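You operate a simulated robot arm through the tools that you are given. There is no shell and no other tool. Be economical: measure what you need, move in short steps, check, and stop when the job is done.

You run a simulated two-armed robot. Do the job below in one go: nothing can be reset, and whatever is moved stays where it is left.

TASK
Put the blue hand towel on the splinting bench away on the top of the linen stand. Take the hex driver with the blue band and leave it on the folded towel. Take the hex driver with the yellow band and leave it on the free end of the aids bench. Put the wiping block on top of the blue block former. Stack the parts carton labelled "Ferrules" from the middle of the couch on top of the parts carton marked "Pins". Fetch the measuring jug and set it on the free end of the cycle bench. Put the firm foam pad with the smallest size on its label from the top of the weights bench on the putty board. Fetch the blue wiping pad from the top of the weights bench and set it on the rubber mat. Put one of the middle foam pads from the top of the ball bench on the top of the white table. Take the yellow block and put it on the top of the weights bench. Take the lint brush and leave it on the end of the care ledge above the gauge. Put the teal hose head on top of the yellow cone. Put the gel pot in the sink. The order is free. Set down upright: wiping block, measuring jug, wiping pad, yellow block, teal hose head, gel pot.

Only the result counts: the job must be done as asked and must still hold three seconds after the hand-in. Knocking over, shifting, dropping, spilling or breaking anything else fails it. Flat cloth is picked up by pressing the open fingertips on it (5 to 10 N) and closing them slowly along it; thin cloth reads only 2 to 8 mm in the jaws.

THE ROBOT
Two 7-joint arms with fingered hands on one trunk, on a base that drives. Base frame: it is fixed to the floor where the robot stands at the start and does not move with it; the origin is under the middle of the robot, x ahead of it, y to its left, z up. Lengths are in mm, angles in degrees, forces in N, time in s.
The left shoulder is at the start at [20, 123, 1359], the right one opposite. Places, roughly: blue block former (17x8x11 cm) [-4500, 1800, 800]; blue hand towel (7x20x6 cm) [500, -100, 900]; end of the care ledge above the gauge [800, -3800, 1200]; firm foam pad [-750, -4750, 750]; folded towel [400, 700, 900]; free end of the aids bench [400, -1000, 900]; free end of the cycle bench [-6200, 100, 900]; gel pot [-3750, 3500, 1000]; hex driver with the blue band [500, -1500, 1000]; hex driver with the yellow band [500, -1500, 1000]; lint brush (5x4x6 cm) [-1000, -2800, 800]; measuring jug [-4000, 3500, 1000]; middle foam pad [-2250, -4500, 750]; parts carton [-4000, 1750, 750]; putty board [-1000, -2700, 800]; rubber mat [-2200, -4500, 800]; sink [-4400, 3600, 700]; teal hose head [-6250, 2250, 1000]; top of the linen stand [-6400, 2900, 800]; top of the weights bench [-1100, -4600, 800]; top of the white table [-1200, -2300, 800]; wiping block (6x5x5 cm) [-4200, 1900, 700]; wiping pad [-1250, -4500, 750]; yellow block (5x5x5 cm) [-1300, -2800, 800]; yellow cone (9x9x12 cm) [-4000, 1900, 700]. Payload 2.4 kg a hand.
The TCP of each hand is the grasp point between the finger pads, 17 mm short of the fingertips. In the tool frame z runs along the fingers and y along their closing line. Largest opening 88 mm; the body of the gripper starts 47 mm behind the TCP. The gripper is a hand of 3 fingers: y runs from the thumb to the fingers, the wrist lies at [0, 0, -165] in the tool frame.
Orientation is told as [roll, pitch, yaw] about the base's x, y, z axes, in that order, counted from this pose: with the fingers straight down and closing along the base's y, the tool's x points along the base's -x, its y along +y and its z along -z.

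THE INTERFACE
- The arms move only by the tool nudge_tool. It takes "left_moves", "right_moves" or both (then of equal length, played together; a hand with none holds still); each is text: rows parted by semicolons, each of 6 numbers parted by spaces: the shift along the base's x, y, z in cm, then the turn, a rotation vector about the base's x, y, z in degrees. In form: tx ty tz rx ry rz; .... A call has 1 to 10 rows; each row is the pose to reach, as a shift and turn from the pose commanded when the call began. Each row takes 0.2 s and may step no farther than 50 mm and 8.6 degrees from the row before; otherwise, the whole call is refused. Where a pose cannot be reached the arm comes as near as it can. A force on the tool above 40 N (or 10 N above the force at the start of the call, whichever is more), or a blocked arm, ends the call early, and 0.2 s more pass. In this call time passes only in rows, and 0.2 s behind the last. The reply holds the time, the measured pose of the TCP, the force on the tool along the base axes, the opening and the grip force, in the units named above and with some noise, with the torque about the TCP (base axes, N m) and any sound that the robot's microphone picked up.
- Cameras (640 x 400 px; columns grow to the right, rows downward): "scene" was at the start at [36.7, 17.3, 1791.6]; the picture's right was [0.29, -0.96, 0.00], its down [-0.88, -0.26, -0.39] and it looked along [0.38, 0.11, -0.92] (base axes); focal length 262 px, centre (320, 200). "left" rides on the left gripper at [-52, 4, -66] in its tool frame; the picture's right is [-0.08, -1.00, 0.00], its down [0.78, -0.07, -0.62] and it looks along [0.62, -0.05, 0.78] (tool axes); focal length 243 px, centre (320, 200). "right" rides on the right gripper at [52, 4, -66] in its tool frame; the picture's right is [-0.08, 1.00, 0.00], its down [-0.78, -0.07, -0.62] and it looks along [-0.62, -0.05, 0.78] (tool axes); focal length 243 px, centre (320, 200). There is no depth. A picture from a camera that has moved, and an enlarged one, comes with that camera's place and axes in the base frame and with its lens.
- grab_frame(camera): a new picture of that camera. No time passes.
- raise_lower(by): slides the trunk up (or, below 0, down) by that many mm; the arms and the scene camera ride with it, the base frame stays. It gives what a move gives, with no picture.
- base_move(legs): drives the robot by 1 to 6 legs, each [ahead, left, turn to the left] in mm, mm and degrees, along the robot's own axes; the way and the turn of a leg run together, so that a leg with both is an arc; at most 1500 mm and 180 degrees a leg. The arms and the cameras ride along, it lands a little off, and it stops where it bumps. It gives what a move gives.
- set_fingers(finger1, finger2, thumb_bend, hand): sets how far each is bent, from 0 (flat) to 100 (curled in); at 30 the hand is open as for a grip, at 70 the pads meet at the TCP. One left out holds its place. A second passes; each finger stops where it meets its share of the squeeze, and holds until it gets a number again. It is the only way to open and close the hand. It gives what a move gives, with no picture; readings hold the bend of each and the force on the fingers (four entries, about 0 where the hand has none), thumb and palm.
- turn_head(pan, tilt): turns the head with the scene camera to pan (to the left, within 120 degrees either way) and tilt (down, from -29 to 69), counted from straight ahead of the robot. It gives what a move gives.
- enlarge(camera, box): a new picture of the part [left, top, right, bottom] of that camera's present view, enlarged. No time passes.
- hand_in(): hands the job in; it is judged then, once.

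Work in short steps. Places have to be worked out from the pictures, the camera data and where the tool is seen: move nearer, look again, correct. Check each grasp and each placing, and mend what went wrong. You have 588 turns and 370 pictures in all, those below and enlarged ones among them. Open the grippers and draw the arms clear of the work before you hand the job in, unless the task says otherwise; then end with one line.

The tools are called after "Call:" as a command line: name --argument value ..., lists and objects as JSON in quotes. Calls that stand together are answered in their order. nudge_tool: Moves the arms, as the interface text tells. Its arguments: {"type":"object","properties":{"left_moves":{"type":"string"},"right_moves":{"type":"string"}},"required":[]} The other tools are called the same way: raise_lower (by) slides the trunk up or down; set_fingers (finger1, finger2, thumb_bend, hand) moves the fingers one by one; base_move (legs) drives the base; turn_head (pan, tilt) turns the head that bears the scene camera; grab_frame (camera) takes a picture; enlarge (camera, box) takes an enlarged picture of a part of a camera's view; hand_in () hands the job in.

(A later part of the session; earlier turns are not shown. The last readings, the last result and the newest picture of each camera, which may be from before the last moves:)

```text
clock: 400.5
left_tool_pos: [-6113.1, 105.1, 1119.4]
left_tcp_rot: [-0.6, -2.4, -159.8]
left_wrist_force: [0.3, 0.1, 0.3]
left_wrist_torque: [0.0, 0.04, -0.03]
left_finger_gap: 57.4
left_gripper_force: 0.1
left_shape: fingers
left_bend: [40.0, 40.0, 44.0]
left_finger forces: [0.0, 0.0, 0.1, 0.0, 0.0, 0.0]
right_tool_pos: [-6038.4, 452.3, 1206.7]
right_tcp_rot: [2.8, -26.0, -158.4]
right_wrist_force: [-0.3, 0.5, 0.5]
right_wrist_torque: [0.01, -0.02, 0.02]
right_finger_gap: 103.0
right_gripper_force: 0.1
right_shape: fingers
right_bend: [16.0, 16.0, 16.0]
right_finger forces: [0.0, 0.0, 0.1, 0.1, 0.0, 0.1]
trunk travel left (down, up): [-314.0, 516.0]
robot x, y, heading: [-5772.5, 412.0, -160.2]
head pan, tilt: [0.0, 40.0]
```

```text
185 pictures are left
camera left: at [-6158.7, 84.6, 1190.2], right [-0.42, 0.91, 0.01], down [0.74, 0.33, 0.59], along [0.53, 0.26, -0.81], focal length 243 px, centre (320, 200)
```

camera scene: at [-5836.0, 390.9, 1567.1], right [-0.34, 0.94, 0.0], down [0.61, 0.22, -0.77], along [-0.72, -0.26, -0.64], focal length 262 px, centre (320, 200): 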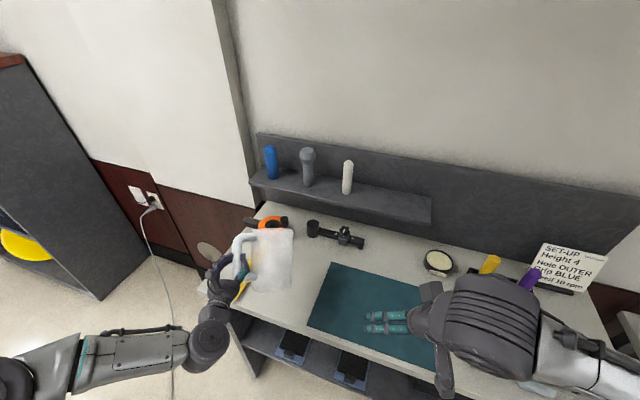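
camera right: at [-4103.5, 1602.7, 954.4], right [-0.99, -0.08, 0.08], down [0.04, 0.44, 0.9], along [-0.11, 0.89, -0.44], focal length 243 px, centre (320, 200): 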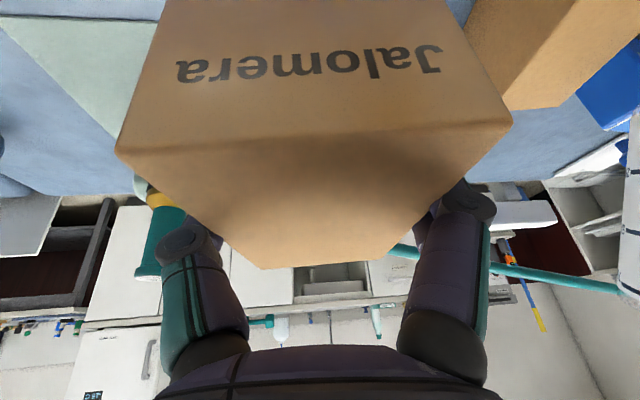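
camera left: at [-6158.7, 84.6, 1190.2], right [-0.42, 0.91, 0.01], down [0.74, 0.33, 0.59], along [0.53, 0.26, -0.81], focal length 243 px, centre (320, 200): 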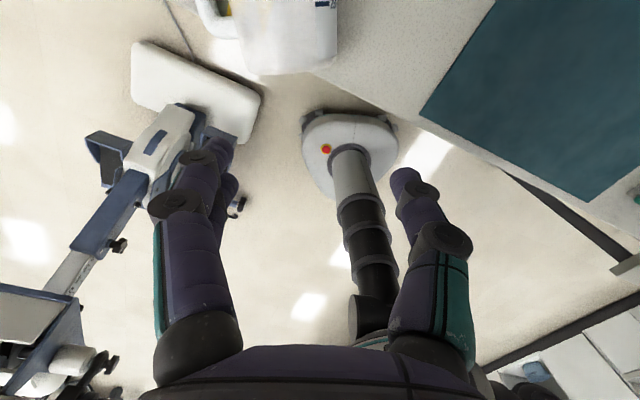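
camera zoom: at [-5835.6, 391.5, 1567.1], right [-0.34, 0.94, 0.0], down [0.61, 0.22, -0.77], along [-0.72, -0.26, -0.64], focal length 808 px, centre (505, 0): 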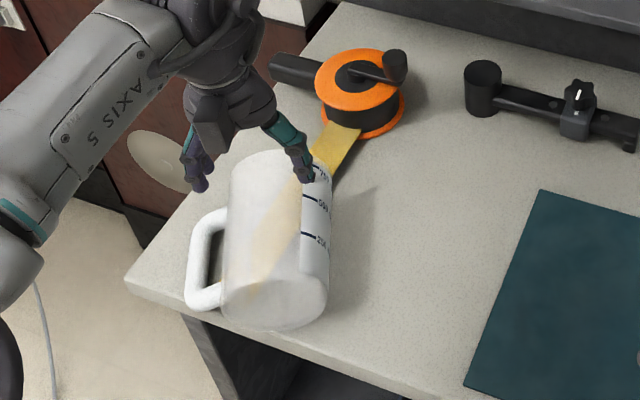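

The handle bar lies at about [-6157,-50], resting on the bench (z≈851), direction ~212°. Shift the base closer so the left hand can reach it from above.

Call:
base_move --legs '[[75, 150, 0]]'

Call:
grab_frame --camera "scene"

Call:
grab_frame --camera "left"

```text
clock: 402.0
left_tool_pos: [-6133.6, -63.6, 1119.5]
left_tcp_rot: [-0.6, -2.6, -160.0]
left_wrist_force: [-0.8, -0.4, -0.1]
left_wrist_torque: [0.0, 0.0, 0.02]
left_finger_gap: 57.6
left_gripper_force: 0.0
left_shape: fingers
left_bend: [40.0, 40.0, 44.0]
left_finger forces: [0.0, 0.1, 0.0, 0.1, 0.0, 0.0]
right_tool_pos: [-6058.6, 284.5, 1205.4]
right_tcp_rot: [2.9, -25.8, -158.4]
right_wrist_force: [-0.9, 0.2, 0.0]
right_wrist_torque: [-0.01, 0.01, 0.03]
right_finger_gap: 103.2
right_gripper_force: 0.0
right_shape: fingers
right_bend: [16.0, 16.0, 16.0]
right_finger forces: [0.0, 0.0, 0.0, 0.0, 0.0, 0.1]
trunk travel left (down, up): [-314.0, 516.0]
robot x, y, heading: [-5793.6, 243.7, -160.2]
head pan, tilt: [0.0, 40.0]
```

```text
184 pictures are left
camera scene: at [-5854.9, 222.2, 1567.1], right [-0.34, 0.94, 0.0], down [0.61, 0.22, -0.77], along [-0.72, -0.26, -0.64], focal length 262 px, centre (320, 200)
```

scene: 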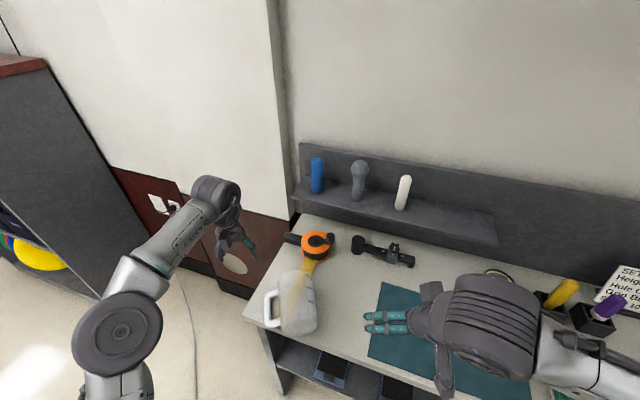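

```text
183 pictures are left
camera left: at [-6178.2, -84.6, 1190.5], right [-0.42, 0.91, 0.01], down [0.74, 0.33, 0.59], along [0.53, 0.26, -0.81], focal length 243 px, centre (320, 200)
```

left: 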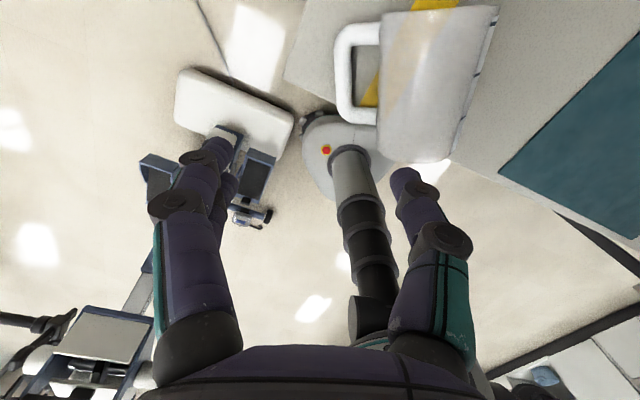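

Left camera view gives the bar centre [-6150,-36,868], heading 212°. Set thumb/finger spread, yaw +12°, and descend in steps.

Call:
set_fingers --hand "left" --finger1 36 --finger2 36 --thumb_bend 54

Call:
nudge_tool --left_moves "-0.5 0.8 -3 0 0 4; -1 1.6 -7 0 0 8; -1.4 2.5 -11 0 0 12; -1.4 2.5 -15 0 0 12"

Call:
grab_frame --camera "left"

Call:
enlarge --camera "scene" --box '[200, 210, 360, 340]'

```text
clock: 403.0
left_tool_pos: [-6132.9, -63.3, 1119.4]
left_tcp_rot: [-0.6, -2.6, -159.9]
left_wrist_force: [-0.4, 0.4, -0.2]
left_wrist_torque: [0.01, -0.01, 0.01]
left_finger_gap: 51.2
left_gripper_force: 0.1
left_shape: fingers
left_bend: [36.0, 36.0, 54.0]
left_finger forces: [0.0, 0.1, 0.0, 0.0, 0.0, 0.0]
right_tool_pos: [-6058.6, 284.5, 1205.5]
right_tcp_rot: [3.0, -25.9, -158.4]
right_wrist_force: [-0.5, 0.3, -0.1]
right_wrist_torque: [-0.01, 0.02, 0.02]
right_finger_gap: 103.1
right_gripper_force: 0.0
right_shape: fingers
right_bend: [16.0, 16.0, 16.0]
right_finger forces: [0.1, 0.1, 0.0, 0.1, 0.0, 0.1]
trunk travel left (down, up): [-314.0, 516.0]
robot x, y, heading: [-5796.4, 246.5, -160.3]
head pan, tilt: [0.0, 40.0]
```

```text
clock: 404.0
left_tool_pos: [-6147.7, -37.5, 968.9]
left_tcp_rot: [-0.6, -2.6, -147.8]
left_wrist_force: [0.1, -1.5, -0.2]
left_wrist_torque: [-0.02, 0.01, -0.01]
left_finger_gap: 51.1
left_gripper_force: 0.0
left_shape: fingers
left_bend: [36.0, 36.0, 54.0]
left_finger forces: [0.0, 0.0, 0.0, 0.0, 0.0, 0.0]
right_tool_pos: [-6058.5, 284.6, 1206.7]
right_tcp_rot: [2.9, -25.9, -158.4]
right_wrist_force: [0.3, -1.4, -0.2]
right_wrist_torque: [0.01, 0.03, 0.01]
right_finger_gap: 103.1
right_gripper_force: 0.1
right_shape: fingers
right_bend: [16.0, 16.0, 16.0]
right_finger forces: [0.0, 0.0, 0.1, 0.0, 0.1, 0.0]
trunk travel left (down, up): [-314.0, 516.0]
robot x, y, heading: [-5792.7, 250.9, -160.2]
head pan, tilt: [0.0, 40.0]
```

```text
182 pictures are left
camera left: at [-6187.8, -66.7, 1039.5], right [-0.6, 0.8, 0.01], down [0.65, 0.48, 0.59], along [0.46, 0.36, -0.81], focal length 243 px, centre (320, 200)
```

left: 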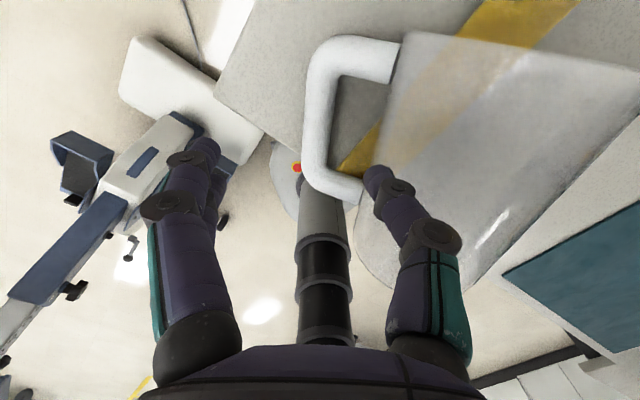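

```text
3.08 times, centred on (280, 275) of scene
camera zoom: at [-5854.9, 223.3, 1567.1], right [-0.34, 0.94, 0.0], down [0.61, 0.22, -0.77], along [-0.72, -0.26, -0.64], focal length 808 px, centre (443, -31)
```

zoom: 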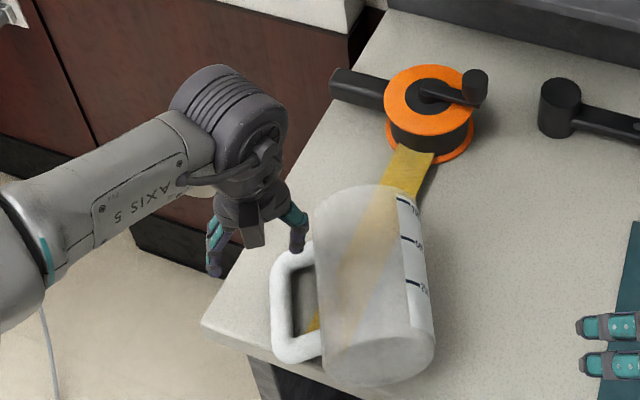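

Aligned over the bar. Descend to z≈877.

Call:
nudge_tool --left_moves "0.2 0.2 -3 0 0 0; 0.2 0.3 -6 0 0 0; 0.2 0.3 -8 0 0 0; 0.2 0.3 -9.2 0 0 0"

Call:
grab_frame --camera "left"

```text
clock: 405.0
left_tool_pos: [-6146.0, -33.7, 881.0]
left_tcp_rot: [-0.8, -3.0, -147.8]
left_wrist_force: [-0.1, -1.5, 24.6]
left_wrist_torque: [0.53, 0.29, 0.07]
left_finger_gap: 50.3
left_gripper_force: 12.4
left_shape: fingers
left_bend: [36.0, 36.0, 57.0]
left_finger forces: [0.0, 0.0, 0.0, 0.1, 24.7, 0.0]
right_tool_pos: [-6055.3, 285.1, 1206.5]
right_tcp_rot: [3.0, -25.9, -158.4]
right_wrist_force: [-0.7, -0.1, 0.1]
right_wrist_torque: [-0.03, -0.04, 0.01]
right_finger_gap: 102.8
right_gripper_force: 0.1
right_shape: fingers
right_bend: [16.0, 16.0, 16.0]
right_finger forces: [0.0, 0.1, 0.0, 0.1, 0.1, 0.0]
trunk travel left (down, up): [-314.0, 516.0]
robot x, y, heading: [-5794.7, 241.8, -160.4]
head pan, tilt: [0.0, 40.0]
```

```text
180 pictures are left
camera left: at [-6184.9, -63.9, 951.6], right [-0.6, 0.8, 0.02], down [0.66, 0.48, 0.58], along [0.45, 0.36, -0.81], focal length 243 px, centre (320, 200)
```

left: 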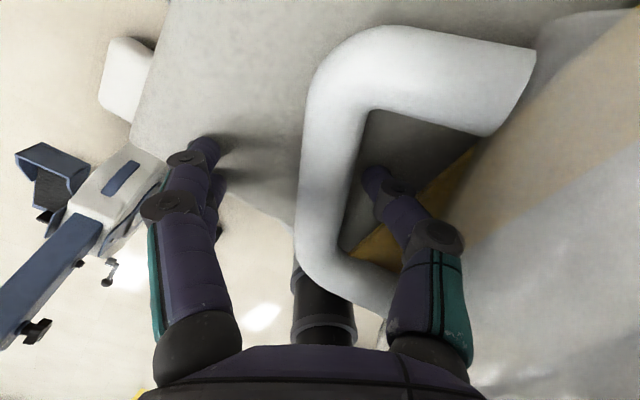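

Thumb presses on something; shift 16 mm toward the handle's middle and retry.

Call:
nudge_tool --left_moves "0 0 2 0 0 0; -1.4 -0.9 2 0 0 0; -1.4 -0.9 0.8 0 0 0; -1.4 -0.9 0 0 0 0"

Call:
grab_frame --camera "left"

```text
clock: 406.0
left_tool_pos: [-6159.8, -44.7, 880.4]
left_tcp_rot: [-0.7, -3.0, -147.8]
left_wrist_force: [-0.2, -0.9, 18.4]
left_wrist_torque: [0.45, 0.21, 0.05]
left_finger_gap: 50.8
left_gripper_force: 9.7
left_shape: fingers
left_bend: [36.0, 36.0, 56.0]
left_finger forces: [0.0, 0.0, 0.0, 0.0, 19.1, 0.1]
right_tool_pos: [-6056.6, 286.4, 1206.6]
right_tcp_rot: [2.9, -26.1, -158.5]
right_wrist_force: [-0.2, -0.1, 1.0]
right_wrist_torque: [0.04, -0.02, -0.03]
right_finger_gap: 103.4
right_gripper_force: 0.1
right_shape: fingers
right_bend: [16.0, 16.0, 16.0]
right_finger forces: [0.1, 0.0, 0.0, 0.0, 0.0, 0.1]
trunk travel left (down, up): [-314.0, 516.0]
robot x, y, heading: [-5790.9, 246.4, -160.6]
head pan, tilt: [0.0, 40.0]
```

```text
179 pictures are left
camera left: at [-6198.5, -73.2, 951.7], right [-0.6, 0.8, 0.02], down [0.66, 0.48, 0.58], along [0.46, 0.36, -0.81], focal length 243 px, centre (320, 200)
```

left: 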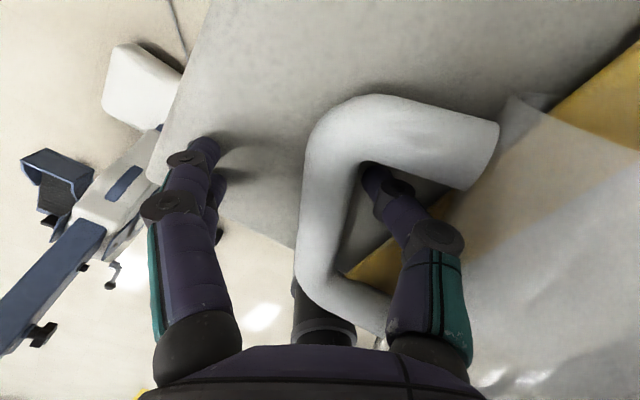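

The thumb tip is simply touching the bench (top is nearer z≈862), so the bar is at pad depth. Close on it now.

Call:
set_fingers --hand "left" --finger1 66 --finger2 66 --thumb_bend 66

Call:
grab_frame --camera "left"

```text
clock: 407.0
left_tool_pos: [-6157.6, -45.4, 879.7]
left_tcp_rot: [-0.6, -2.8, -147.8]
left_wrist_force: [-1.4, -9.1, 29.8]
left_wrist_torque: [-0.93, -0.68, -0.17]
left_finger_gap: 12.7
left_gripper_force: 16.8
left_shape: fingers
left_bend: [64.0, 54.0, 65.0]
left_finger forces: [8.5, 23.7, 0.0, 0.1, 1.1, 0.0]
right_tool_pos: [-6056.7, 285.6, 1207.1]
right_tcp_rot: [2.9, -25.9, -158.5]
right_wrist_force: [0.0, -1.1, -0.1]
right_wrist_torque: [0.0, 0.01, 0.0]
right_finger_gap: 103.0
right_gripper_force: 0.0
right_shape: fingers
right_bend: [16.0, 16.0, 16.0]
right_finger forces: [0.0, 0.0, 0.0, 0.0, 0.0, 0.0]
trunk travel left (down, up): [-314.0, 516.0]
robot x, y, heading: [-5794.9, 243.9, -160.3]
head pan, tilt: [0.0, 40.0]
```

```text
178 pictures are left
camera left: at [-6197.7, -73.6, 950.7], right [-0.6, 0.8, 0.01], down [0.65, 0.48, 0.58], along [0.46, 0.36, -0.81], focal length 243 px, centre (320, 200)
```

left: 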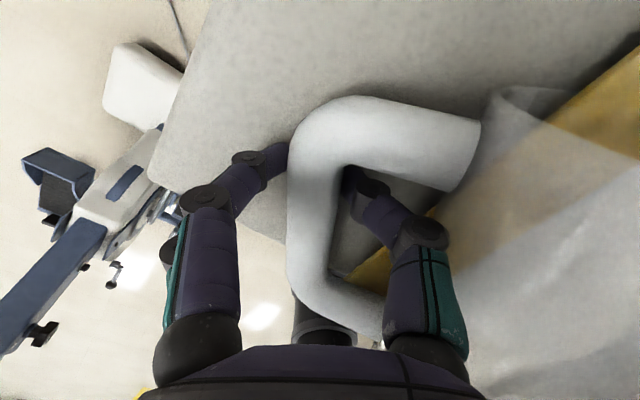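

Call:
nudge_tool --left_moves "0 0 0.4 0 0 0"

Call:
set_fingers --hand "left" --finger1 85 --finger2 85 --thumb_bend 85

Call:
grab_frame --camera "left"

```text
clock: 407.4
left_tool_pos: [-6159.4, -42.7, 881.1]
left_tcp_rot: [-0.6, -2.3, -147.8]
left_wrist_force: [0.4, -0.2, 1.6]
left_wrist_torque: [-0.01, -0.05, 0.0]
left_finger_gap: 11.7
left_gripper_force: 2.4
left_shape: fingers
left_bend: [63.0, 65.0, 65.0]
left_finger forces: [1.4, 2.5, 0.0, 0.1, 1.6, 0.1]
right_tool_pos: [-6057.6, 285.2, 1206.1]
right_tcp_rot: [3.0, -25.9, -158.6]
right_wrist_force: [0.6, -0.4, 0.0]
right_wrist_torque: [-0.01, -0.02, 0.02]
right_finger_gap: 103.1
right_gripper_force: 0.0
right_shape: fingers
right_bend: [16.0, 16.0, 16.0]
right_finger forces: [0.0, 0.0, 0.1, 0.0, 0.0, 0.1]
trunk travel left (down, up): [-314.0, 516.0]
robot x, y, heading: [-5790.6, 246.0, -160.7]
head pan, tilt: [0.0, 40.0]
```

```text
clock: 408.4
left_tool_pos: [-6158.4, -44.8, 883.3]
left_tcp_rot: [-0.7, -2.6, -147.8]
left_wrist_force: [0.3, -0.3, 0.0]
left_wrist_torque: [-0.04, 0.03, 0.0]
left_finger_gap: 0.1
left_gripper_force: 0.2
left_shape: fingers
left_bend: [83.0, 83.0, 82.0]
left_finger forces: [0.2, 0.0, 0.0, 0.1, 0.1, 0.0]
right_tool_pos: [-6058.6, 284.6, 1205.6]
right_tcp_rot: [3.0, -25.9, -158.3]
right_wrist_force: [-0.3, 0.0, 0.0]
right_wrist_torque: [0.0, -0.02, 0.0]
right_finger_gap: 103.0
right_gripper_force: 0.0
right_shape: fingers
right_bend: [16.0, 16.0, 16.0]
right_finger forces: [0.0, 0.0, 0.1, 0.0, 0.0, 0.0]
trunk travel left (down, up): [-314.0, 516.0]
robot x, y, heading: [-5795.8, 249.4, -160.4]
head pan, tilt: [0.0, 40.0]
```

```text
177 pictures are left
camera left: at [-6198.8, -73.4, 953.0], right [-0.6, 0.8, 0.01], down [0.65, 0.48, 0.59], along [0.46, 0.36, -0.81], focal length 243 px, centre (320, 200)
```

left: 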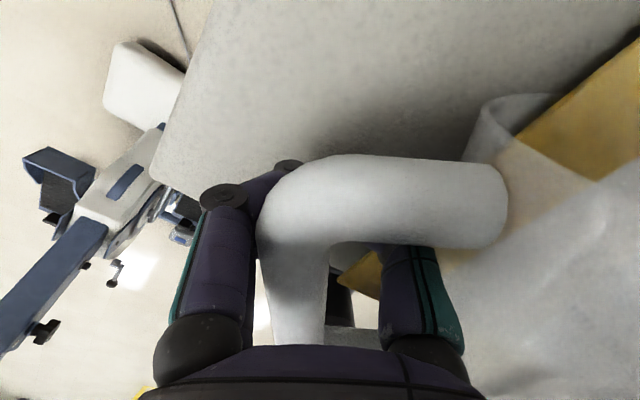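

The bar is now enclosed in the curled fingers like a hook – it can't escape. Lift slowly and see how the jug hangs.

Call:
nudge_tool --left_moves "0 0 1 0 0 0; 0 0 2.5 0 0 0; 0 0 4.5 0 0 0; 0 0 7 0 0 0"

Call:
enlarge --camera "scene" --box '[180, 190, 340, 330]'

Call:
grab_frame --camera "left"

```text
clock: 409.4
left_tool_pos: [-6159.1, -45.0, 952.1]
left_tcp_rot: [-0.7, -2.5, -147.9]
left_wrist_force: [-0.2, 1.0, -0.4]
left_wrist_torque: [-0.01, 0.0, -0.02]
left_finger_gap: 0.1
left_gripper_force: 0.0
left_shape: fingers
left_bend: [83.0, 83.0, 82.0]
left_finger forces: [0.0, 0.1, 0.0, 0.1, 1.0, 0.0]
right_tool_pos: [-6057.7, 285.1, 1205.0]
right_tcp_rot: [3.0, -25.9, -158.3]
right_wrist_force: [0.1, -0.3, 0.1]
right_wrist_torque: [-0.01, -0.03, 0.01]
right_finger_gap: 102.6
right_gripper_force: 0.1
right_shape: fingers
right_bend: [16.0, 16.0, 16.0]
right_finger forces: [0.1, 0.0, 0.0, 0.0, 0.0, 0.1]
trunk travel left (down, up): [-314.0, 516.0]
robot x, y, heading: [-5795.0, 246.3, -160.3]
head pan, tilt: [0.0, 40.0]
```

```text
2.86 times, centred on (260, 260) of scene
camera zoom: at [-5854.7, 223.7, 1567.2], right [-0.34, 0.94, 0.0], down [0.61, 0.22, -0.77], along [-0.72, -0.26, -0.64], focal length 750 px, centre (491, 29)
```

zoom: 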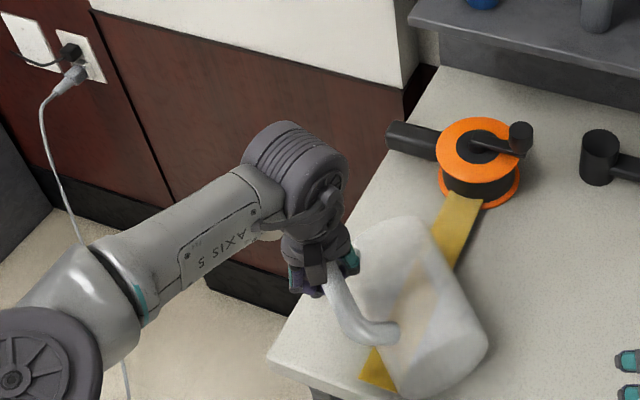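

```text
175 pictures are left
camera left: at [-6198.4, -73.9, 1022.5], right [-0.6, 0.8, 0.01], down [0.65, 0.48, 0.59], along [0.46, 0.36, -0.81], focal length 243 px, centre (320, 200)
```

left: 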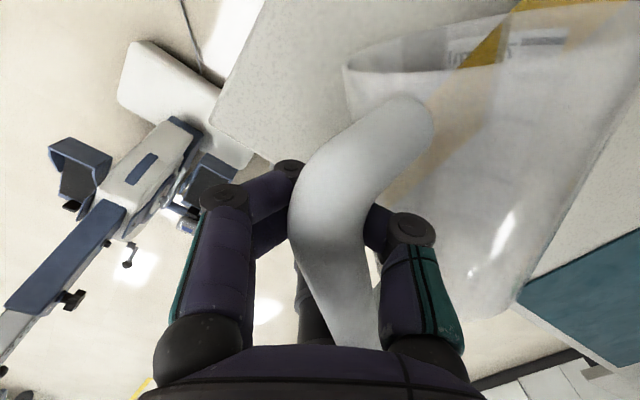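

The handle has rolled up with the hand. Rotate the tool gradually toward level to bring the rim up; first half then look.

Call:
nudge_tool --left_moves "0 0 1 -4.5 7.2 0; 0 0 2 -9 14.4 0; 0 0 3 -13.5 21.6 0; 0 0 4 -18 28.8 0; 0 0 5 -22.5 36 0"

Call:
enlarge --camera "scene" --box '[180, 190, 340, 330]'

Call:
grab_frame --camera "left"

```text
clock: 410.6
left_tool_pos: [-6158.4, -44.5, 1002.7]
left_tcp_rot: [-0.8, -45.2, -147.8]
left_wrist_force: [-0.7, -0.2, -0.9]
left_wrist_torque: [-0.04, 0.02, 0.01]
left_finger_gap: 0.1
left_gripper_force: 0.8
left_shape: fingers
left_bend: [83.0, 83.0, 82.0]
left_finger forces: [0.0, 0.1, 0.0, 0.0, 1.1, 0.0]
right_tool_pos: [-6059.5, 284.4, 1205.4]
right_tcp_rot: [2.9, -26.0, -158.5]
right_wrist_force: [-0.2, -0.5, -0.4]
right_wrist_torque: [-0.01, -0.01, -0.02]
right_finger_gap: 103.0
right_gripper_force: 0.0
right_shape: fingers
right_bend: [16.0, 16.0, 16.0]
right_finger forces: [0.0, 0.0, 0.0, 0.0, 0.1, 0.1]
trunk travel left (down, up): [-314.0, 516.0]
robot x, y, heading: [-5795.2, 247.6, -160.4]
head pan, tilt: [0.0, 40.0]
```

```text
2.86 times, centred on (260, 260) of scene
camera zoom: at [-5854.7, 223.7, 1567.2], right [-0.34, 0.94, 0.0], down [0.61, 0.22, -0.77], along [-0.72, -0.26, -0.64], focal length 750 px, centre (491, 29)
```

zoom: 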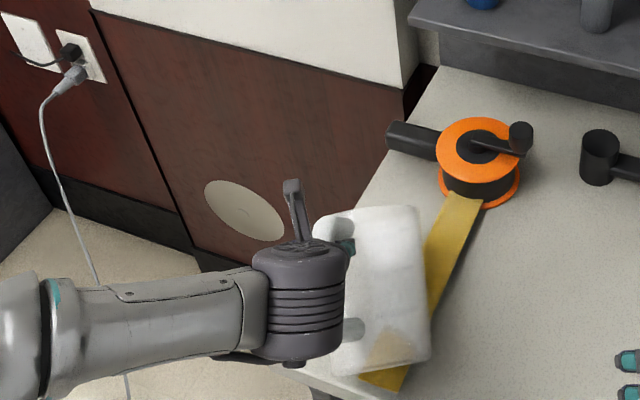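

```text
173 pictures are left
camera left: at [-6148.1, -42.1, 1088.4], right [-0.57, 0.82, 0.07], down [0.81, 0.58, -0.12], along [-0.13, -0.01, -0.99], focal length 243 px, centre (320, 200)
```

left: 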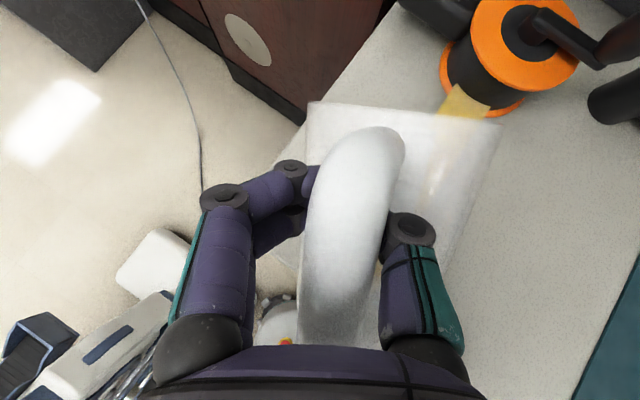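

It is following: jug about half-way upright. Continue rotating to level.

Call:
nudge_tool --left_moves "0 0 1 -4.5 7.2 0; 0 0 2 -9 14.4 0; 0 0 2 -13.5 21.6 0; 0 0 2 -18 28.8 0; 0 0 2 -22.5 36 0"

Call:
enlarge --camera "scene" --box '[180, 190, 340, 330]'

Call:
grab_frame --camera "left"

```text
clock: 411.8
left_tool_pos: [-6158.9, -44.5, 1022.9]
left_tcp_rot: [-4.7, -87.6, -143.9]
left_wrist_force: [-0.3, -0.3, -0.5]
left_wrist_torque: [-0.04, 0.0, 0.04]
left_finger_gap: 0.0
left_gripper_force: 1.0
left_shape: fingers
left_bend: [83.0, 83.0, 82.0]
left_finger forces: [0.1, 0.4, 0.0, 0.0, 2.3, 0.1]
right_tool_pos: [-6057.6, 285.7, 1207.0]
right_tcp_rot: [2.9, -25.9, -158.4]
right_wrist_force: [-0.6, 0.6, 0.1]
right_wrist_torque: [-0.02, -0.01, 0.02]
right_finger_gap: 103.1
right_gripper_force: 0.0
right_shape: fingers
right_bend: [16.0, 16.0, 16.0]
right_finger forces: [0.0, 0.1, 0.0, 0.0, 0.0, 0.0]
trunk travel left (down, up): [-314.0, 516.0]
robot x, y, heading: [-5789.0, 246.2, -160.4]
head pan, tilt: [0.0, 40.0]
```

```text
2.86 times, centred on (260, 260) of scene
camera zoom: at [-5855.0, 223.5, 1567.1], right [-0.34, 0.94, 0.0], down [0.61, 0.22, -0.77], along [-0.72, -0.26, -0.64], focal length 750 px, centre (491, 29)
```

zoom: 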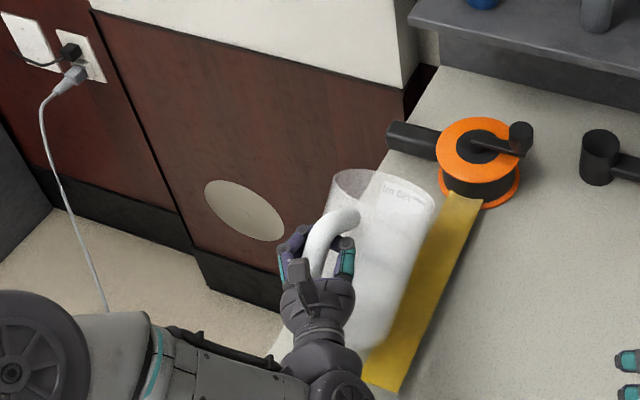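

```text
171 pictures are left
camera left: at [-6102.9, -13.6, 1079.3], right [-0.52, 0.85, 0.09], down [0.52, 0.4, -0.75], along [-0.68, -0.35, -0.65], focal length 243 px, centre (320, 200)
```

left: 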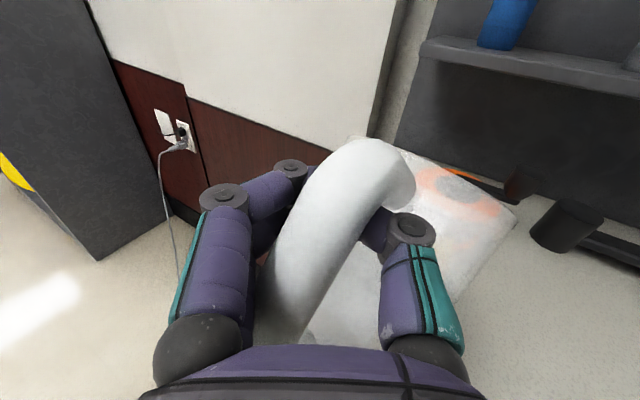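

Jug hangs nearly upright. Carry it onto the middle of the free area: shift −75 mm x, +115 mm y.

Call:
nudge_tool --left_moves "-1 2 0 0 0 0; -2 4 0 0 0 0; -3.5 6 0 0 0 0; -5 8 0 0 0 0; -6.5 10 0 0 0 0; -8 11.5 0 0 0 0"

Call:
enlarge --camera "scene" --box '[200, 190, 360, 330]'

Call:
grab_frame --camera "left"

```text
clock: 413.2
left_tool_pos: [-6238.4, 71.4, 1022.2]
left_tcp_rot: [-3.2, -87.5, -145.4]
left_wrist_force: [0.0, -0.3, -0.5]
left_wrist_torque: [-0.03, -0.04, -0.02]
left_finger_gap: 0.1
left_gripper_force: 1.4
left_shape: fingers
left_bend: [83.0, 83.0, 82.0]
left_finger forces: [0.1, 0.4, 0.0, 0.0, 2.2, 0.0]
right_tool_pos: [-6059.2, 285.1, 1205.8]
right_tcp_rot: [3.0, -26.0, -158.4]
right_wrist_force: [0.1, -0.1, 0.1]
right_wrist_torque: [0.01, -0.03, 0.0]
right_finger_gap: 103.1
right_gripper_force: 0.0
right_shape: fingers
right_bend: [16.0, 16.0, 16.0]
right_finger forces: [0.0, 0.0, 0.1, 0.0, 0.0, 0.0]
trunk travel left (down, up): [-314.0, 516.0]
robot x, y, heading: [-5791.4, 245.7, -160.2]
head pan, tilt: [0.0, 40.0]
```

```text
2.86 times, centred on (280, 260) of scene
camera zoom: at [-5855.0, 223.9, 1567.1], right [-0.34, 0.94, 0.0], down [0.61, 0.22, -0.77], along [-0.72, -0.26, -0.64], focal length 750 px, centre (434, 29)
```

zoom: 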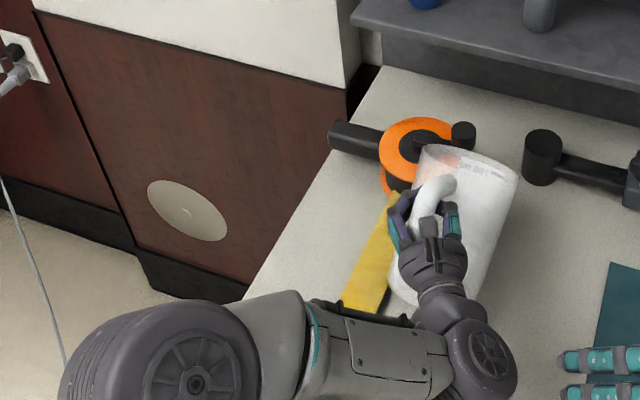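

```text
169 pictures are left
camera left: at [-6183.2, 101.4, 1079.5], right [-0.52, 0.85, 0.09], down [0.52, 0.4, -0.75], along [-0.67, -0.35, -0.65], focal length 243 px, centre (320, 200)
```

left: 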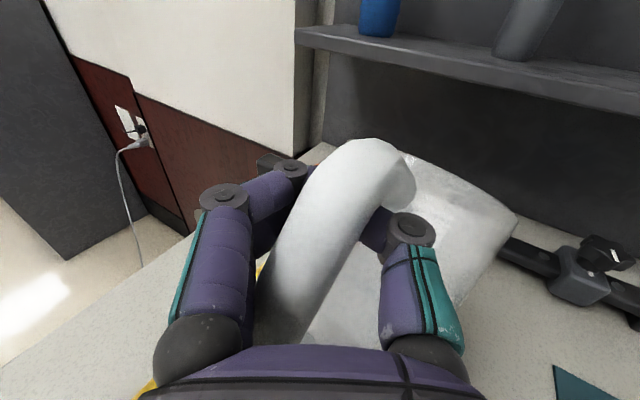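

Base is over clear bench. Shift 25 mm more right and lower until it stands.

Call:
nudge_tool --left_moves "0 2.5 0 0 0 0; 0 2.5 -3 0 0 0; 0 2.5 -5 0 0 0; 0 2.5 -6.5 0 0 0; 0 2.5 -7.5 0 0 0"

Call:
enlarge --camera "scene" --box '[200, 190, 360, 330]'

Call:
grab_frame --camera "left"

```text
clock: 414.4
left_tool_pos: [-6238.1, 96.9, 946.6]
left_tcp_rot: [-3.7, -87.4, -144.8]
left_wrist_force: [0.3, 0.2, -0.3]
left_wrist_torque: [-0.01, -0.01, -0.01]
left_finger_gap: 0.0
left_gripper_force: 0.1
left_shape: fingers
left_bend: [83.0, 83.0, 82.0]
left_finger forces: [0.1, 0.0, 0.0, 0.0, 0.0, 0.1]
right_tool_pos: [-6058.7, 285.3, 1205.9]
right_tcp_rot: [3.0, -25.9, -158.4]
right_wrist_force: [-0.4, -0.1, 0.1]
right_wrist_torque: [-0.02, -0.02, -0.02]
right_finger_gap: 103.0
right_gripper_force: 0.1
right_shape: fingers
right_bend: [16.0, 16.0, 16.0]
right_finger forces: [0.0, 0.0, 0.1, 0.1, 0.0, 0.1]
trunk travel left (down, up): [-314.0, 516.0]
robot x, y, heading: [-5794.4, 244.3, -160.4]
head pan, tilt: [0.0, 40.0]
```

```text
2.86 times, centred on (280, 260) of scene
camera zoom: at [-5854.8, 223.7, 1567.2], right [-0.34, 0.94, 0.0], down [0.61, 0.22, -0.77], along [-0.72, -0.26, -0.64], focal length 750 px, centre (434, 29)
```

zoom: 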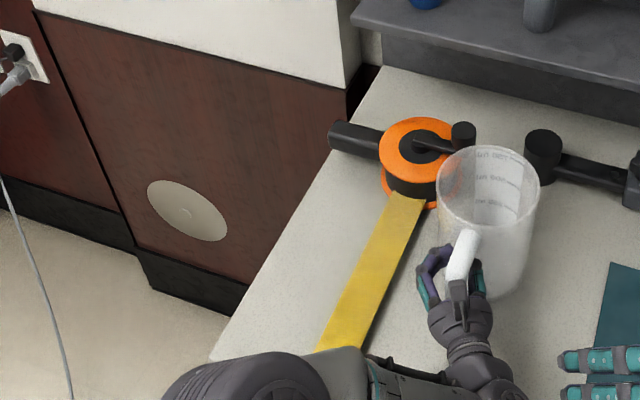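

```text
167 pictures are left
camera left: at [-6183.1, 126.5, 1004.3], right [-0.52, 0.85, 0.09], down [0.52, 0.4, -0.75], along [-0.67, -0.35, -0.65], focal length 243 px, centre (320, 200)
```

left: 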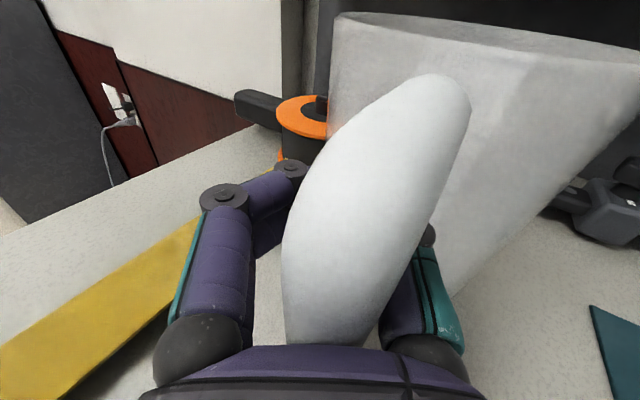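

The jug now stands upright with no load on the hand. Open the fingers and back straight out.

Call:
set_fingers --hand "left" --finger1 36 --finger2 36 --thumb_bend 46

Call:
grab_frame --camera "left"

```text
clock: 415.4
left_tool_pos: [-6239.2, 96.1, 947.7]
left_tcp_rot: [-3.6, -87.5, -145.0]
left_wrist_force: [-0.2, -0.6, -0.3]
left_wrist_torque: [-0.02, -0.01, 0.0]
left_finger_gap: 59.7
left_gripper_force: 0.1
left_shape: fingers
left_bend: [36.0, 36.0, 46.0]
left_finger forces: [0.1, 0.0, 0.1, 0.1, 0.1, 0.0]
right_tool_pos: [-6057.5, 285.0, 1205.2]
right_tcp_rot: [3.0, -26.0, -158.4]
right_wrist_force: [0.0, -0.8, -0.2]
right_wrist_torque: [0.01, 0.0, 0.02]
right_finger_gap: 103.0
right_gripper_force: 0.1
right_shape: fingers
right_bend: [16.0, 16.0, 16.0]
right_finger forces: [0.0, 0.0, 0.0, 0.0, 0.0, 0.0]
trunk travel left (down, up): [-314.0, 516.0]
robot x, y, heading: [-5789.1, 248.6, -160.3]
head pan, tilt: [0.0, 40.0]
```

```text
166 pictures are left
camera left: at [-6183.1, 126.4, 1004.5], right [-0.52, 0.85, 0.09], down [0.52, 0.4, -0.75], along [-0.67, -0.35, -0.65], focal length 243 px, centre (320, 200)
```

left: 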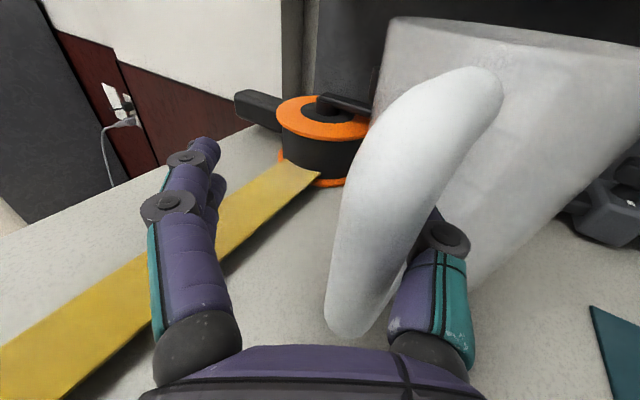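

Call:
set_fingers --hand "left" --thumb_bend 38

Call:
nudge_tool --left_moves "1.2 0.85 0 0 0 0; 2.5 1.7 0 0 0 0; 4.1 2.8 0 0 0 0; 6 4.2 0 0 0 0"

Call:
grab_frame --camera "left"

Call:
enlarge --camera "scene" --box '[200, 190, 360, 330]'

```text
clock: 416.4
left_tool_pos: [-6237.7, 95.7, 946.6]
left_tcp_rot: [-3.7, -87.5, -145.0]
left_wrist_force: [0.4, -0.9, -0.2]
left_wrist_torque: [0.0, 0.01, 0.05]
left_finger_gap: 68.8
left_gripper_force: 0.0
left_shape: fingers
left_bend: [36.0, 36.0, 38.0]
left_finger forces: [0.1, 0.0, 0.0, 0.0, 0.0, 0.0]
right_tool_pos: [-6058.4, 285.4, 1206.8]
right_tcp_rot: [2.9, -26.0, -158.4]
right_wrist_force: [-0.1, -0.3, 0.5]
right_wrist_torque: [0.0, -0.01, -0.02]
right_finger_gap: 103.2
right_gripper_force: 0.0
right_shape: fingers
right_bend: [16.0, 16.0, 16.0]
right_finger forces: [0.0, 0.0, 0.0, 0.1, 0.0, 0.0]
trunk travel left (down, up): [-314.0, 516.0]
robot x, y, heading: [-5793.9, 246.1, -160.6]
head pan, tilt: [0.0, 40.0]
```

```text
clock: 417.4
left_tool_pos: [-6178.2, 139.0, 947.7]
left_tcp_rot: [-4.1, -87.6, -144.5]
left_wrist_force: [-0.5, 0.2, 0.1]
left_wrist_torque: [0.0, 0.01, 0.0]
left_finger_gap: 68.6
left_gripper_force: 0.1
left_shape: fingers
left_bend: [36.0, 36.0, 38.0]
left_finger forces: [0.0, 0.0, 0.0, 0.0, 0.0, 0.0]
right_tool_pos: [-6058.3, 284.2, 1206.3]
right_tcp_rot: [2.9, -25.9, -158.5]
right_wrist_force: [0.7, -0.2, -0.3]
right_wrist_torque: [0.0, 0.01, 0.0]
right_finger_gap: 103.2
right_gripper_force: 0.0
right_shape: fingers
right_bend: [16.0, 16.0, 16.0]
right_finger forces: [0.1, 0.0, 0.0, 0.0, 0.0, 0.0]
trunk travel left (down, up): [-314.0, 516.0]
robot x, y, heading: [-5793.8, 245.1, -160.4]
head pan, tilt: [0.0, 40.0]
```

```text
165 pictures are left
camera left: at [-6122.9, 168.7, 1004.3], right [-0.52, 0.85, 0.09], down [0.52, 0.4, -0.75], along [-0.67, -0.35, -0.65], focal length 243 px, centre (320, 200)
```

left: 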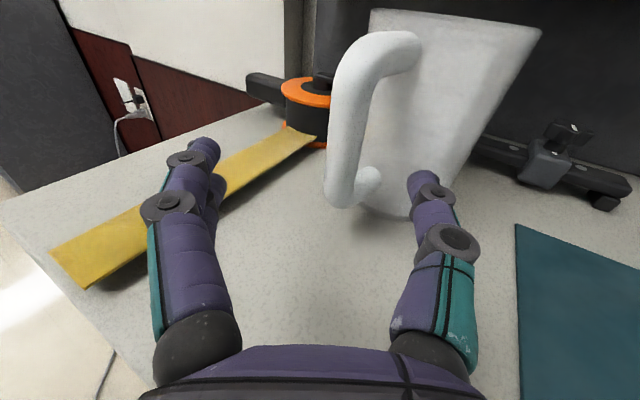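

```text
2.86 times, centred on (280, 260) of scene
camera zoom: at [-5854.7, 223.9, 1567.2], right [-0.34, 0.94, 0.0], down [0.61, 0.22, -0.77], along [-0.72, -0.26, -0.64], focal length 750 px, centre (434, 29)
```

zoom: 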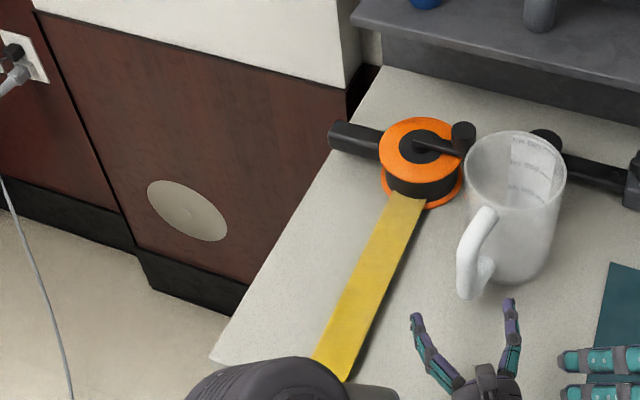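

Jug stands upright. It is rather far back on the bench; I'll hook the handle again and slide it ~60 mm toward the middle of the free area.

Call:
set_fingers --hand "left" --thumb_bend 46

Call:
nudge_tool --left_moves "-1.5 -1.05 0 0 0 0; -3 -2.1 0 0 0 0; -4.3 -3 0 0 0 0"

Call:
set_fingers --hand "left" --finger1 80 --finger2 80 --thumb_bend 80

Call:
grab_frame --camera "left"

```text
clock: 418.4
left_tool_pos: [-6178.6, 138.3, 947.1]
left_tcp_rot: [-3.6, -87.5, -145.1]
left_wrist_force: [0.4, 0.6, -0.5]
left_wrist_torque: [0.05, -0.02, 0.01]
left_finger_gap: 60.1
left_gripper_force: 0.1
left_shape: fingers
left_bend: [36.0, 36.0, 46.0]
left_finger forces: [0.1, 0.0, 0.0, 0.0, 0.0, 0.0]
right_tool_pos: [-6058.7, 284.5, 1206.3]
right_tcp_rot: [3.0, -26.0, -158.5]
right_wrist_force: [0.6, -0.8, 0.7]
right_wrist_torque: [0.0, -0.01, -0.01]
right_finger_gap: 102.9
right_gripper_force: 0.1
right_shape: fingers
right_bend: [16.0, 16.0, 16.0]
right_finger forces: [0.0, 0.1, 0.1, 0.1, 0.0, 0.1]
trunk travel left (down, up): [-314.0, 516.0]
robot x, y, heading: [-5792.4, 244.9, -160.4]
head pan, tilt: [0.0, 40.0]
```

```text
clock: 419.2
left_tool_pos: [-6222.1, 107.5, 946.7]
left_tcp_rot: [-2.8, -87.5, -145.8]
left_wrist_force: [0.0, -0.2, 0.0]
left_wrist_torque: [0.01, -0.01, 0.01]
left_finger_gap: 60.3
left_gripper_force: 0.1
left_shape: fingers
left_bend: [36.0, 36.0, 46.0]
left_finger forces: [0.1, 0.0, 0.0, 0.0, 0.1, 0.0]
right_tool_pos: [-6059.5, 284.3, 1206.5]
right_tcp_rot: [2.9, -26.0, -158.4]
right_wrist_force: [0.3, -0.1, 0.0]
right_wrist_torque: [0.02, -0.05, 0.01]
right_finger_gap: 103.2
right_gripper_force: 0.0
right_shape: fingers
right_bend: [16.0, 16.0, 16.0]
right_finger forces: [0.0, 0.0, 0.0, 0.0, 0.0, 0.0]
trunk travel left (down, up): [-314.0, 516.0]
robot x, y, heading: [-5794.0, 247.2, -160.2]
head pan, tilt: [0.0, 40.0]
```

```text
clock: 420.2
left_tool_pos: [-6222.8, 107.1, 947.2]
left_tcp_rot: [-3.5, -87.4, -145.0]
left_wrist_force: [0.6, -0.1, -0.2]
left_wrist_torque: [0.01, 0.02, -0.01]
left_finger_gap: 0.0
left_gripper_force: 0.3
left_shape: fingers
left_bend: [77.0, 77.0, 80.0]
left_finger forces: [0.1, 0.0, 0.0, 0.1, 0.2, 0.1]
right_tool_pos: [-6058.0, 284.5, 1206.1]
right_tcp_rot: [2.9, -25.9, -158.4]
right_wrist_force: [-0.8, 0.6, -0.2]
right_wrist_torque: [0.03, -0.01, 0.02]
right_finger_gap: 102.8
right_gripper_force: 0.0
right_shape: fingers
right_bend: [16.0, 16.0, 16.0]
right_finger forces: [0.0, 0.0, 0.1, 0.0, 0.1, 0.0]
trunk travel left (down, up): [-314.0, 516.0]
robot x, y, heading: [-5794.8, 244.2, -160.4]
head pan, tilt: [0.0, 40.0]
```

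```text
163 pictures are left
camera left: at [-6166.5, 138.2, 1004.2], right [-0.52, 0.85, 0.09], down [0.52, 0.4, -0.75], along [-0.67, -0.35, -0.65], focal length 243 px, centre (320, 200)
```

left: 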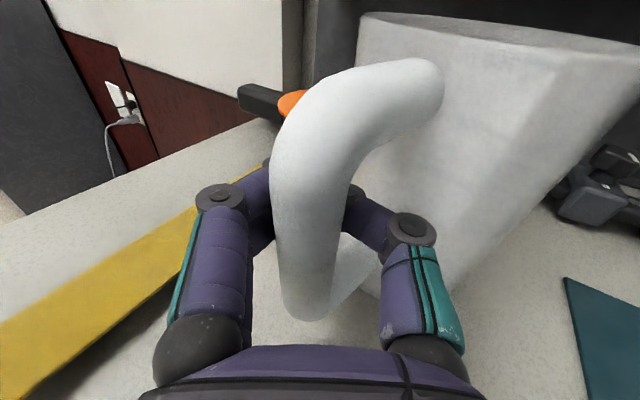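

Captured; slide it gently back.

Call:
nudge_tool --left_moves "0.8 0.1 0 0 0 0; 1.7 0.2 0 0 0 0; 2.7 0.3 0 0 0 0; 3.8 0.5 0 0 0 0; 5 0.7 0 0 0 0; 6 0.9 0 0 0 0; 7 1 0 0 0 0"

Call:
set_fingers --hand "left" --finger1 36 --finger2 36 --thumb_bend 42

Call:
enlarge --camera "scene" --box '[200, 190, 360, 330]'

Call:
grab_frame --camera "left"

```text
clock: 421.8
left_tool_pos: [-6151.3, 118.4, 948.6]
left_tcp_rot: [-4.1, -87.5, -144.5]
left_wrist_force: [-0.5, 0.4, 0.4]
left_wrist_torque: [-0.02, 0.0, 0.02]
left_finger_gap: 0.0
left_gripper_force: 0.4
left_shape: fingers
left_bend: [77.0, 77.0, 80.0]
left_finger forces: [0.1, 0.0, 0.0, 0.0, 0.1, 0.0]
right_tool_pos: [-6058.7, 284.6, 1205.2]
right_tcp_rot: [2.8, -26.0, -158.4]
right_wrist_force: [-0.8, -0.4, -0.3]
right_wrist_torque: [-0.01, 0.02, 0.03]
right_finger_gap: 103.0
right_gripper_force: 0.1
right_shape: fingers
right_bend: [16.0, 16.0, 16.0]
right_finger forces: [0.1, 0.0, 0.0, 0.0, 0.1, 0.0]
trunk travel left (down, up): [-314.0, 516.0]
robot x, y, heading: [-5796.4, 244.8, -160.4]
head pan, tilt: [0.0, 40.0]
```

```text
clock: 422.8
left_tool_pos: [-6151.5, 118.4, 947.3]
left_tcp_rot: [-3.5, -87.5, -145.1]
left_wrist_force: [1.0, 0.4, -0.7]
left_wrist_torque: [-0.01, 0.02, 0.02]
left_finger_gap: 64.3
left_gripper_force: 0.1
left_shape: fingers
left_bend: [36.0, 36.0, 42.0]
left_finger forces: [0.1, 0.0, 0.0, 0.0, 0.0, 0.0]
right_tool_pos: [-6059.0, 284.4, 1206.0]
right_tcp_rot: [2.9, -25.9, -158.4]
right_wrist_force: [-0.2, 0.2, -0.2]
right_wrist_torque: [0.0, 0.03, 0.0]
right_finger_gap: 102.9
right_gripper_force: 0.1
right_shape: fingers
right_bend: [16.0, 16.0, 16.0]
right_finger forces: [0.0, 0.0, 0.0, 0.0, 0.0, 0.1]
trunk travel left (down, up): [-314.0, 516.0]
robot x, y, heading: [-5793.2, 245.8, -160.1]
head pan, tilt: [0.0, 40.0]
```

```text
2.86 times, centred on (280, 260) of scene
camera zoom: at [-5854.7, 223.7, 1567.2], right [-0.34, 0.94, 0.0], down [0.61, 0.22, -0.77], along [-0.72, -0.26, -0.64], focal length 750 px, centre (434, 29)
```

zoom: 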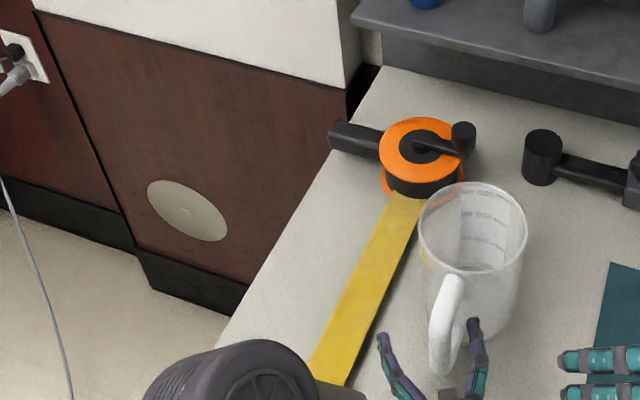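

```text
161 pictures are left
camera left: at [-6096.0, 148.5, 1004.9], right [-0.52, 0.85, 0.09], down [0.52, 0.4, -0.75], along [-0.67, -0.35, -0.65], focal length 243 px, centre (320, 200)
```

left: 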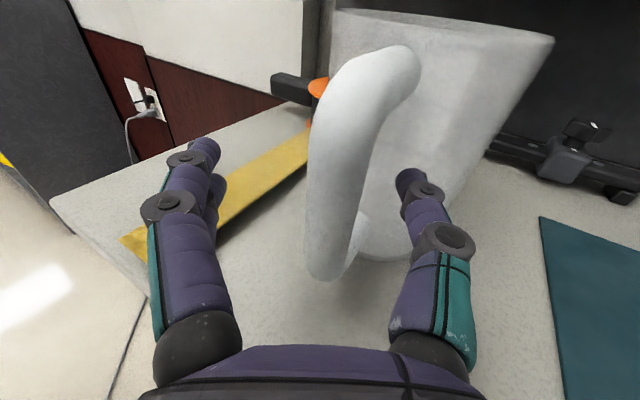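

Jug is upright at about [-6230,133]. Withdraw straight back.

Call:
nudge_tool --left_moves "1.2 0.85 0 0 0 0; 2.9 2 0 0 0 0; 4.6 3.2 0 0 0 0; 6.6 4.6 0 0 0 0"

Call:
base_move --legs '[[-300, 0, 0]]'

Call:
grab_frame --camera "scene"

```text
clock: 423.8
left_tool_pos: [-6107.7, 145.4, 952.8]
left_tcp_rot: [-3.5, -87.4, -145.1]
left_wrist_force: [0.5, 1.0, -0.7]
left_wrist_torque: [-0.02, -0.02, 0.02]
left_finger_gap: 64.3
left_gripper_force: 0.1
left_shape: fingers
left_bend: [36.0, 36.0, 42.0]
left_finger forces: [0.0, 0.0, 0.0, 0.0, 0.0, 0.0]
left hand out of reach, approached as far as the arm can: row 3, 4
right_tool_pos: [-6057.5, 284.2, 1205.5]
right_tcp_rot: [3.0, -25.8, -158.4]
right_wrist_force: [-0.2, -0.2, 0.1]
right_wrist_torque: [-0.01, 0.01, -0.01]
right_finger_gap: 102.9
right_gripper_force: 0.0
right_shape: fingers
right_bend: [16.0, 16.0, 16.0]
right_finger forces: [0.0, 0.1, 0.1, 0.0, 0.0, 0.0]
trunk travel left (down, up): [-314.0, 516.0]
robot x, y, heading: [-5794.2, 244.2, -160.3]
head pan, tilt: [0.0, 40.0]
```

```text
clock: 425.8
left_tool_pos: [-5824.1, 247.6, 952.4]
left_tcp_rot: [-3.7, -87.5, -144.8]
left_wrist_force: [0.4, 0.3, -0.9]
left_wrist_torque: [-0.03, -0.01, -0.02]
left_finger_gap: 64.7
left_gripper_force: 0.1
left_shape: fingers
left_bend: [36.0, 36.0, 42.0]
left_finger forces: [0.1, 0.1, 0.1, 0.0, 0.0, 0.1]
right_tool_pos: [-5775.6, 387.1, 1206.7]
right_tcp_rot: [2.9, -26.0, -158.4]
right_wrist_force: [0.6, 0.7, 0.4]
right_wrist_torque: [0.0, 0.03, 0.02]
right_finger_gap: 103.0
right_gripper_force: 0.1
right_shape: fingers
right_bend: [16.0, 16.0, 16.0]
right_finger forces: [0.1, 0.0, 0.1, 0.0, 0.0, 0.1]
trunk travel left (down, up): [-314.0, 516.0]
robot x, y, heading: [-5511.1, 345.8, -160.2]
head pan, tilt: [0.0, 40.0]
```

```text
160 pictures are left
camera scene: at [-5571.3, 325.4, 1567.2], right [-0.34, 0.94, 0.0], down [0.6, 0.22, -0.77], along [-0.72, -0.26, -0.64], focal length 262 px, centre (320, 200)
```

scene: 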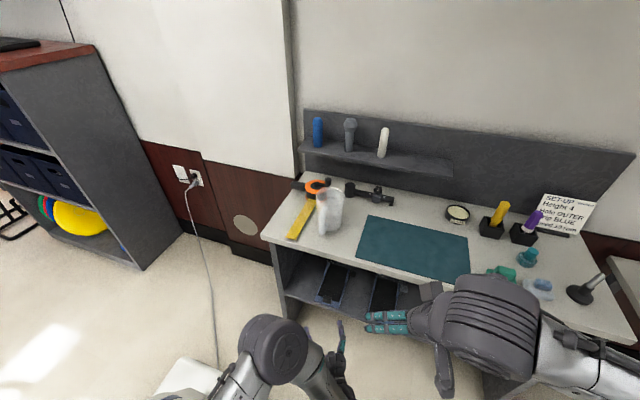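

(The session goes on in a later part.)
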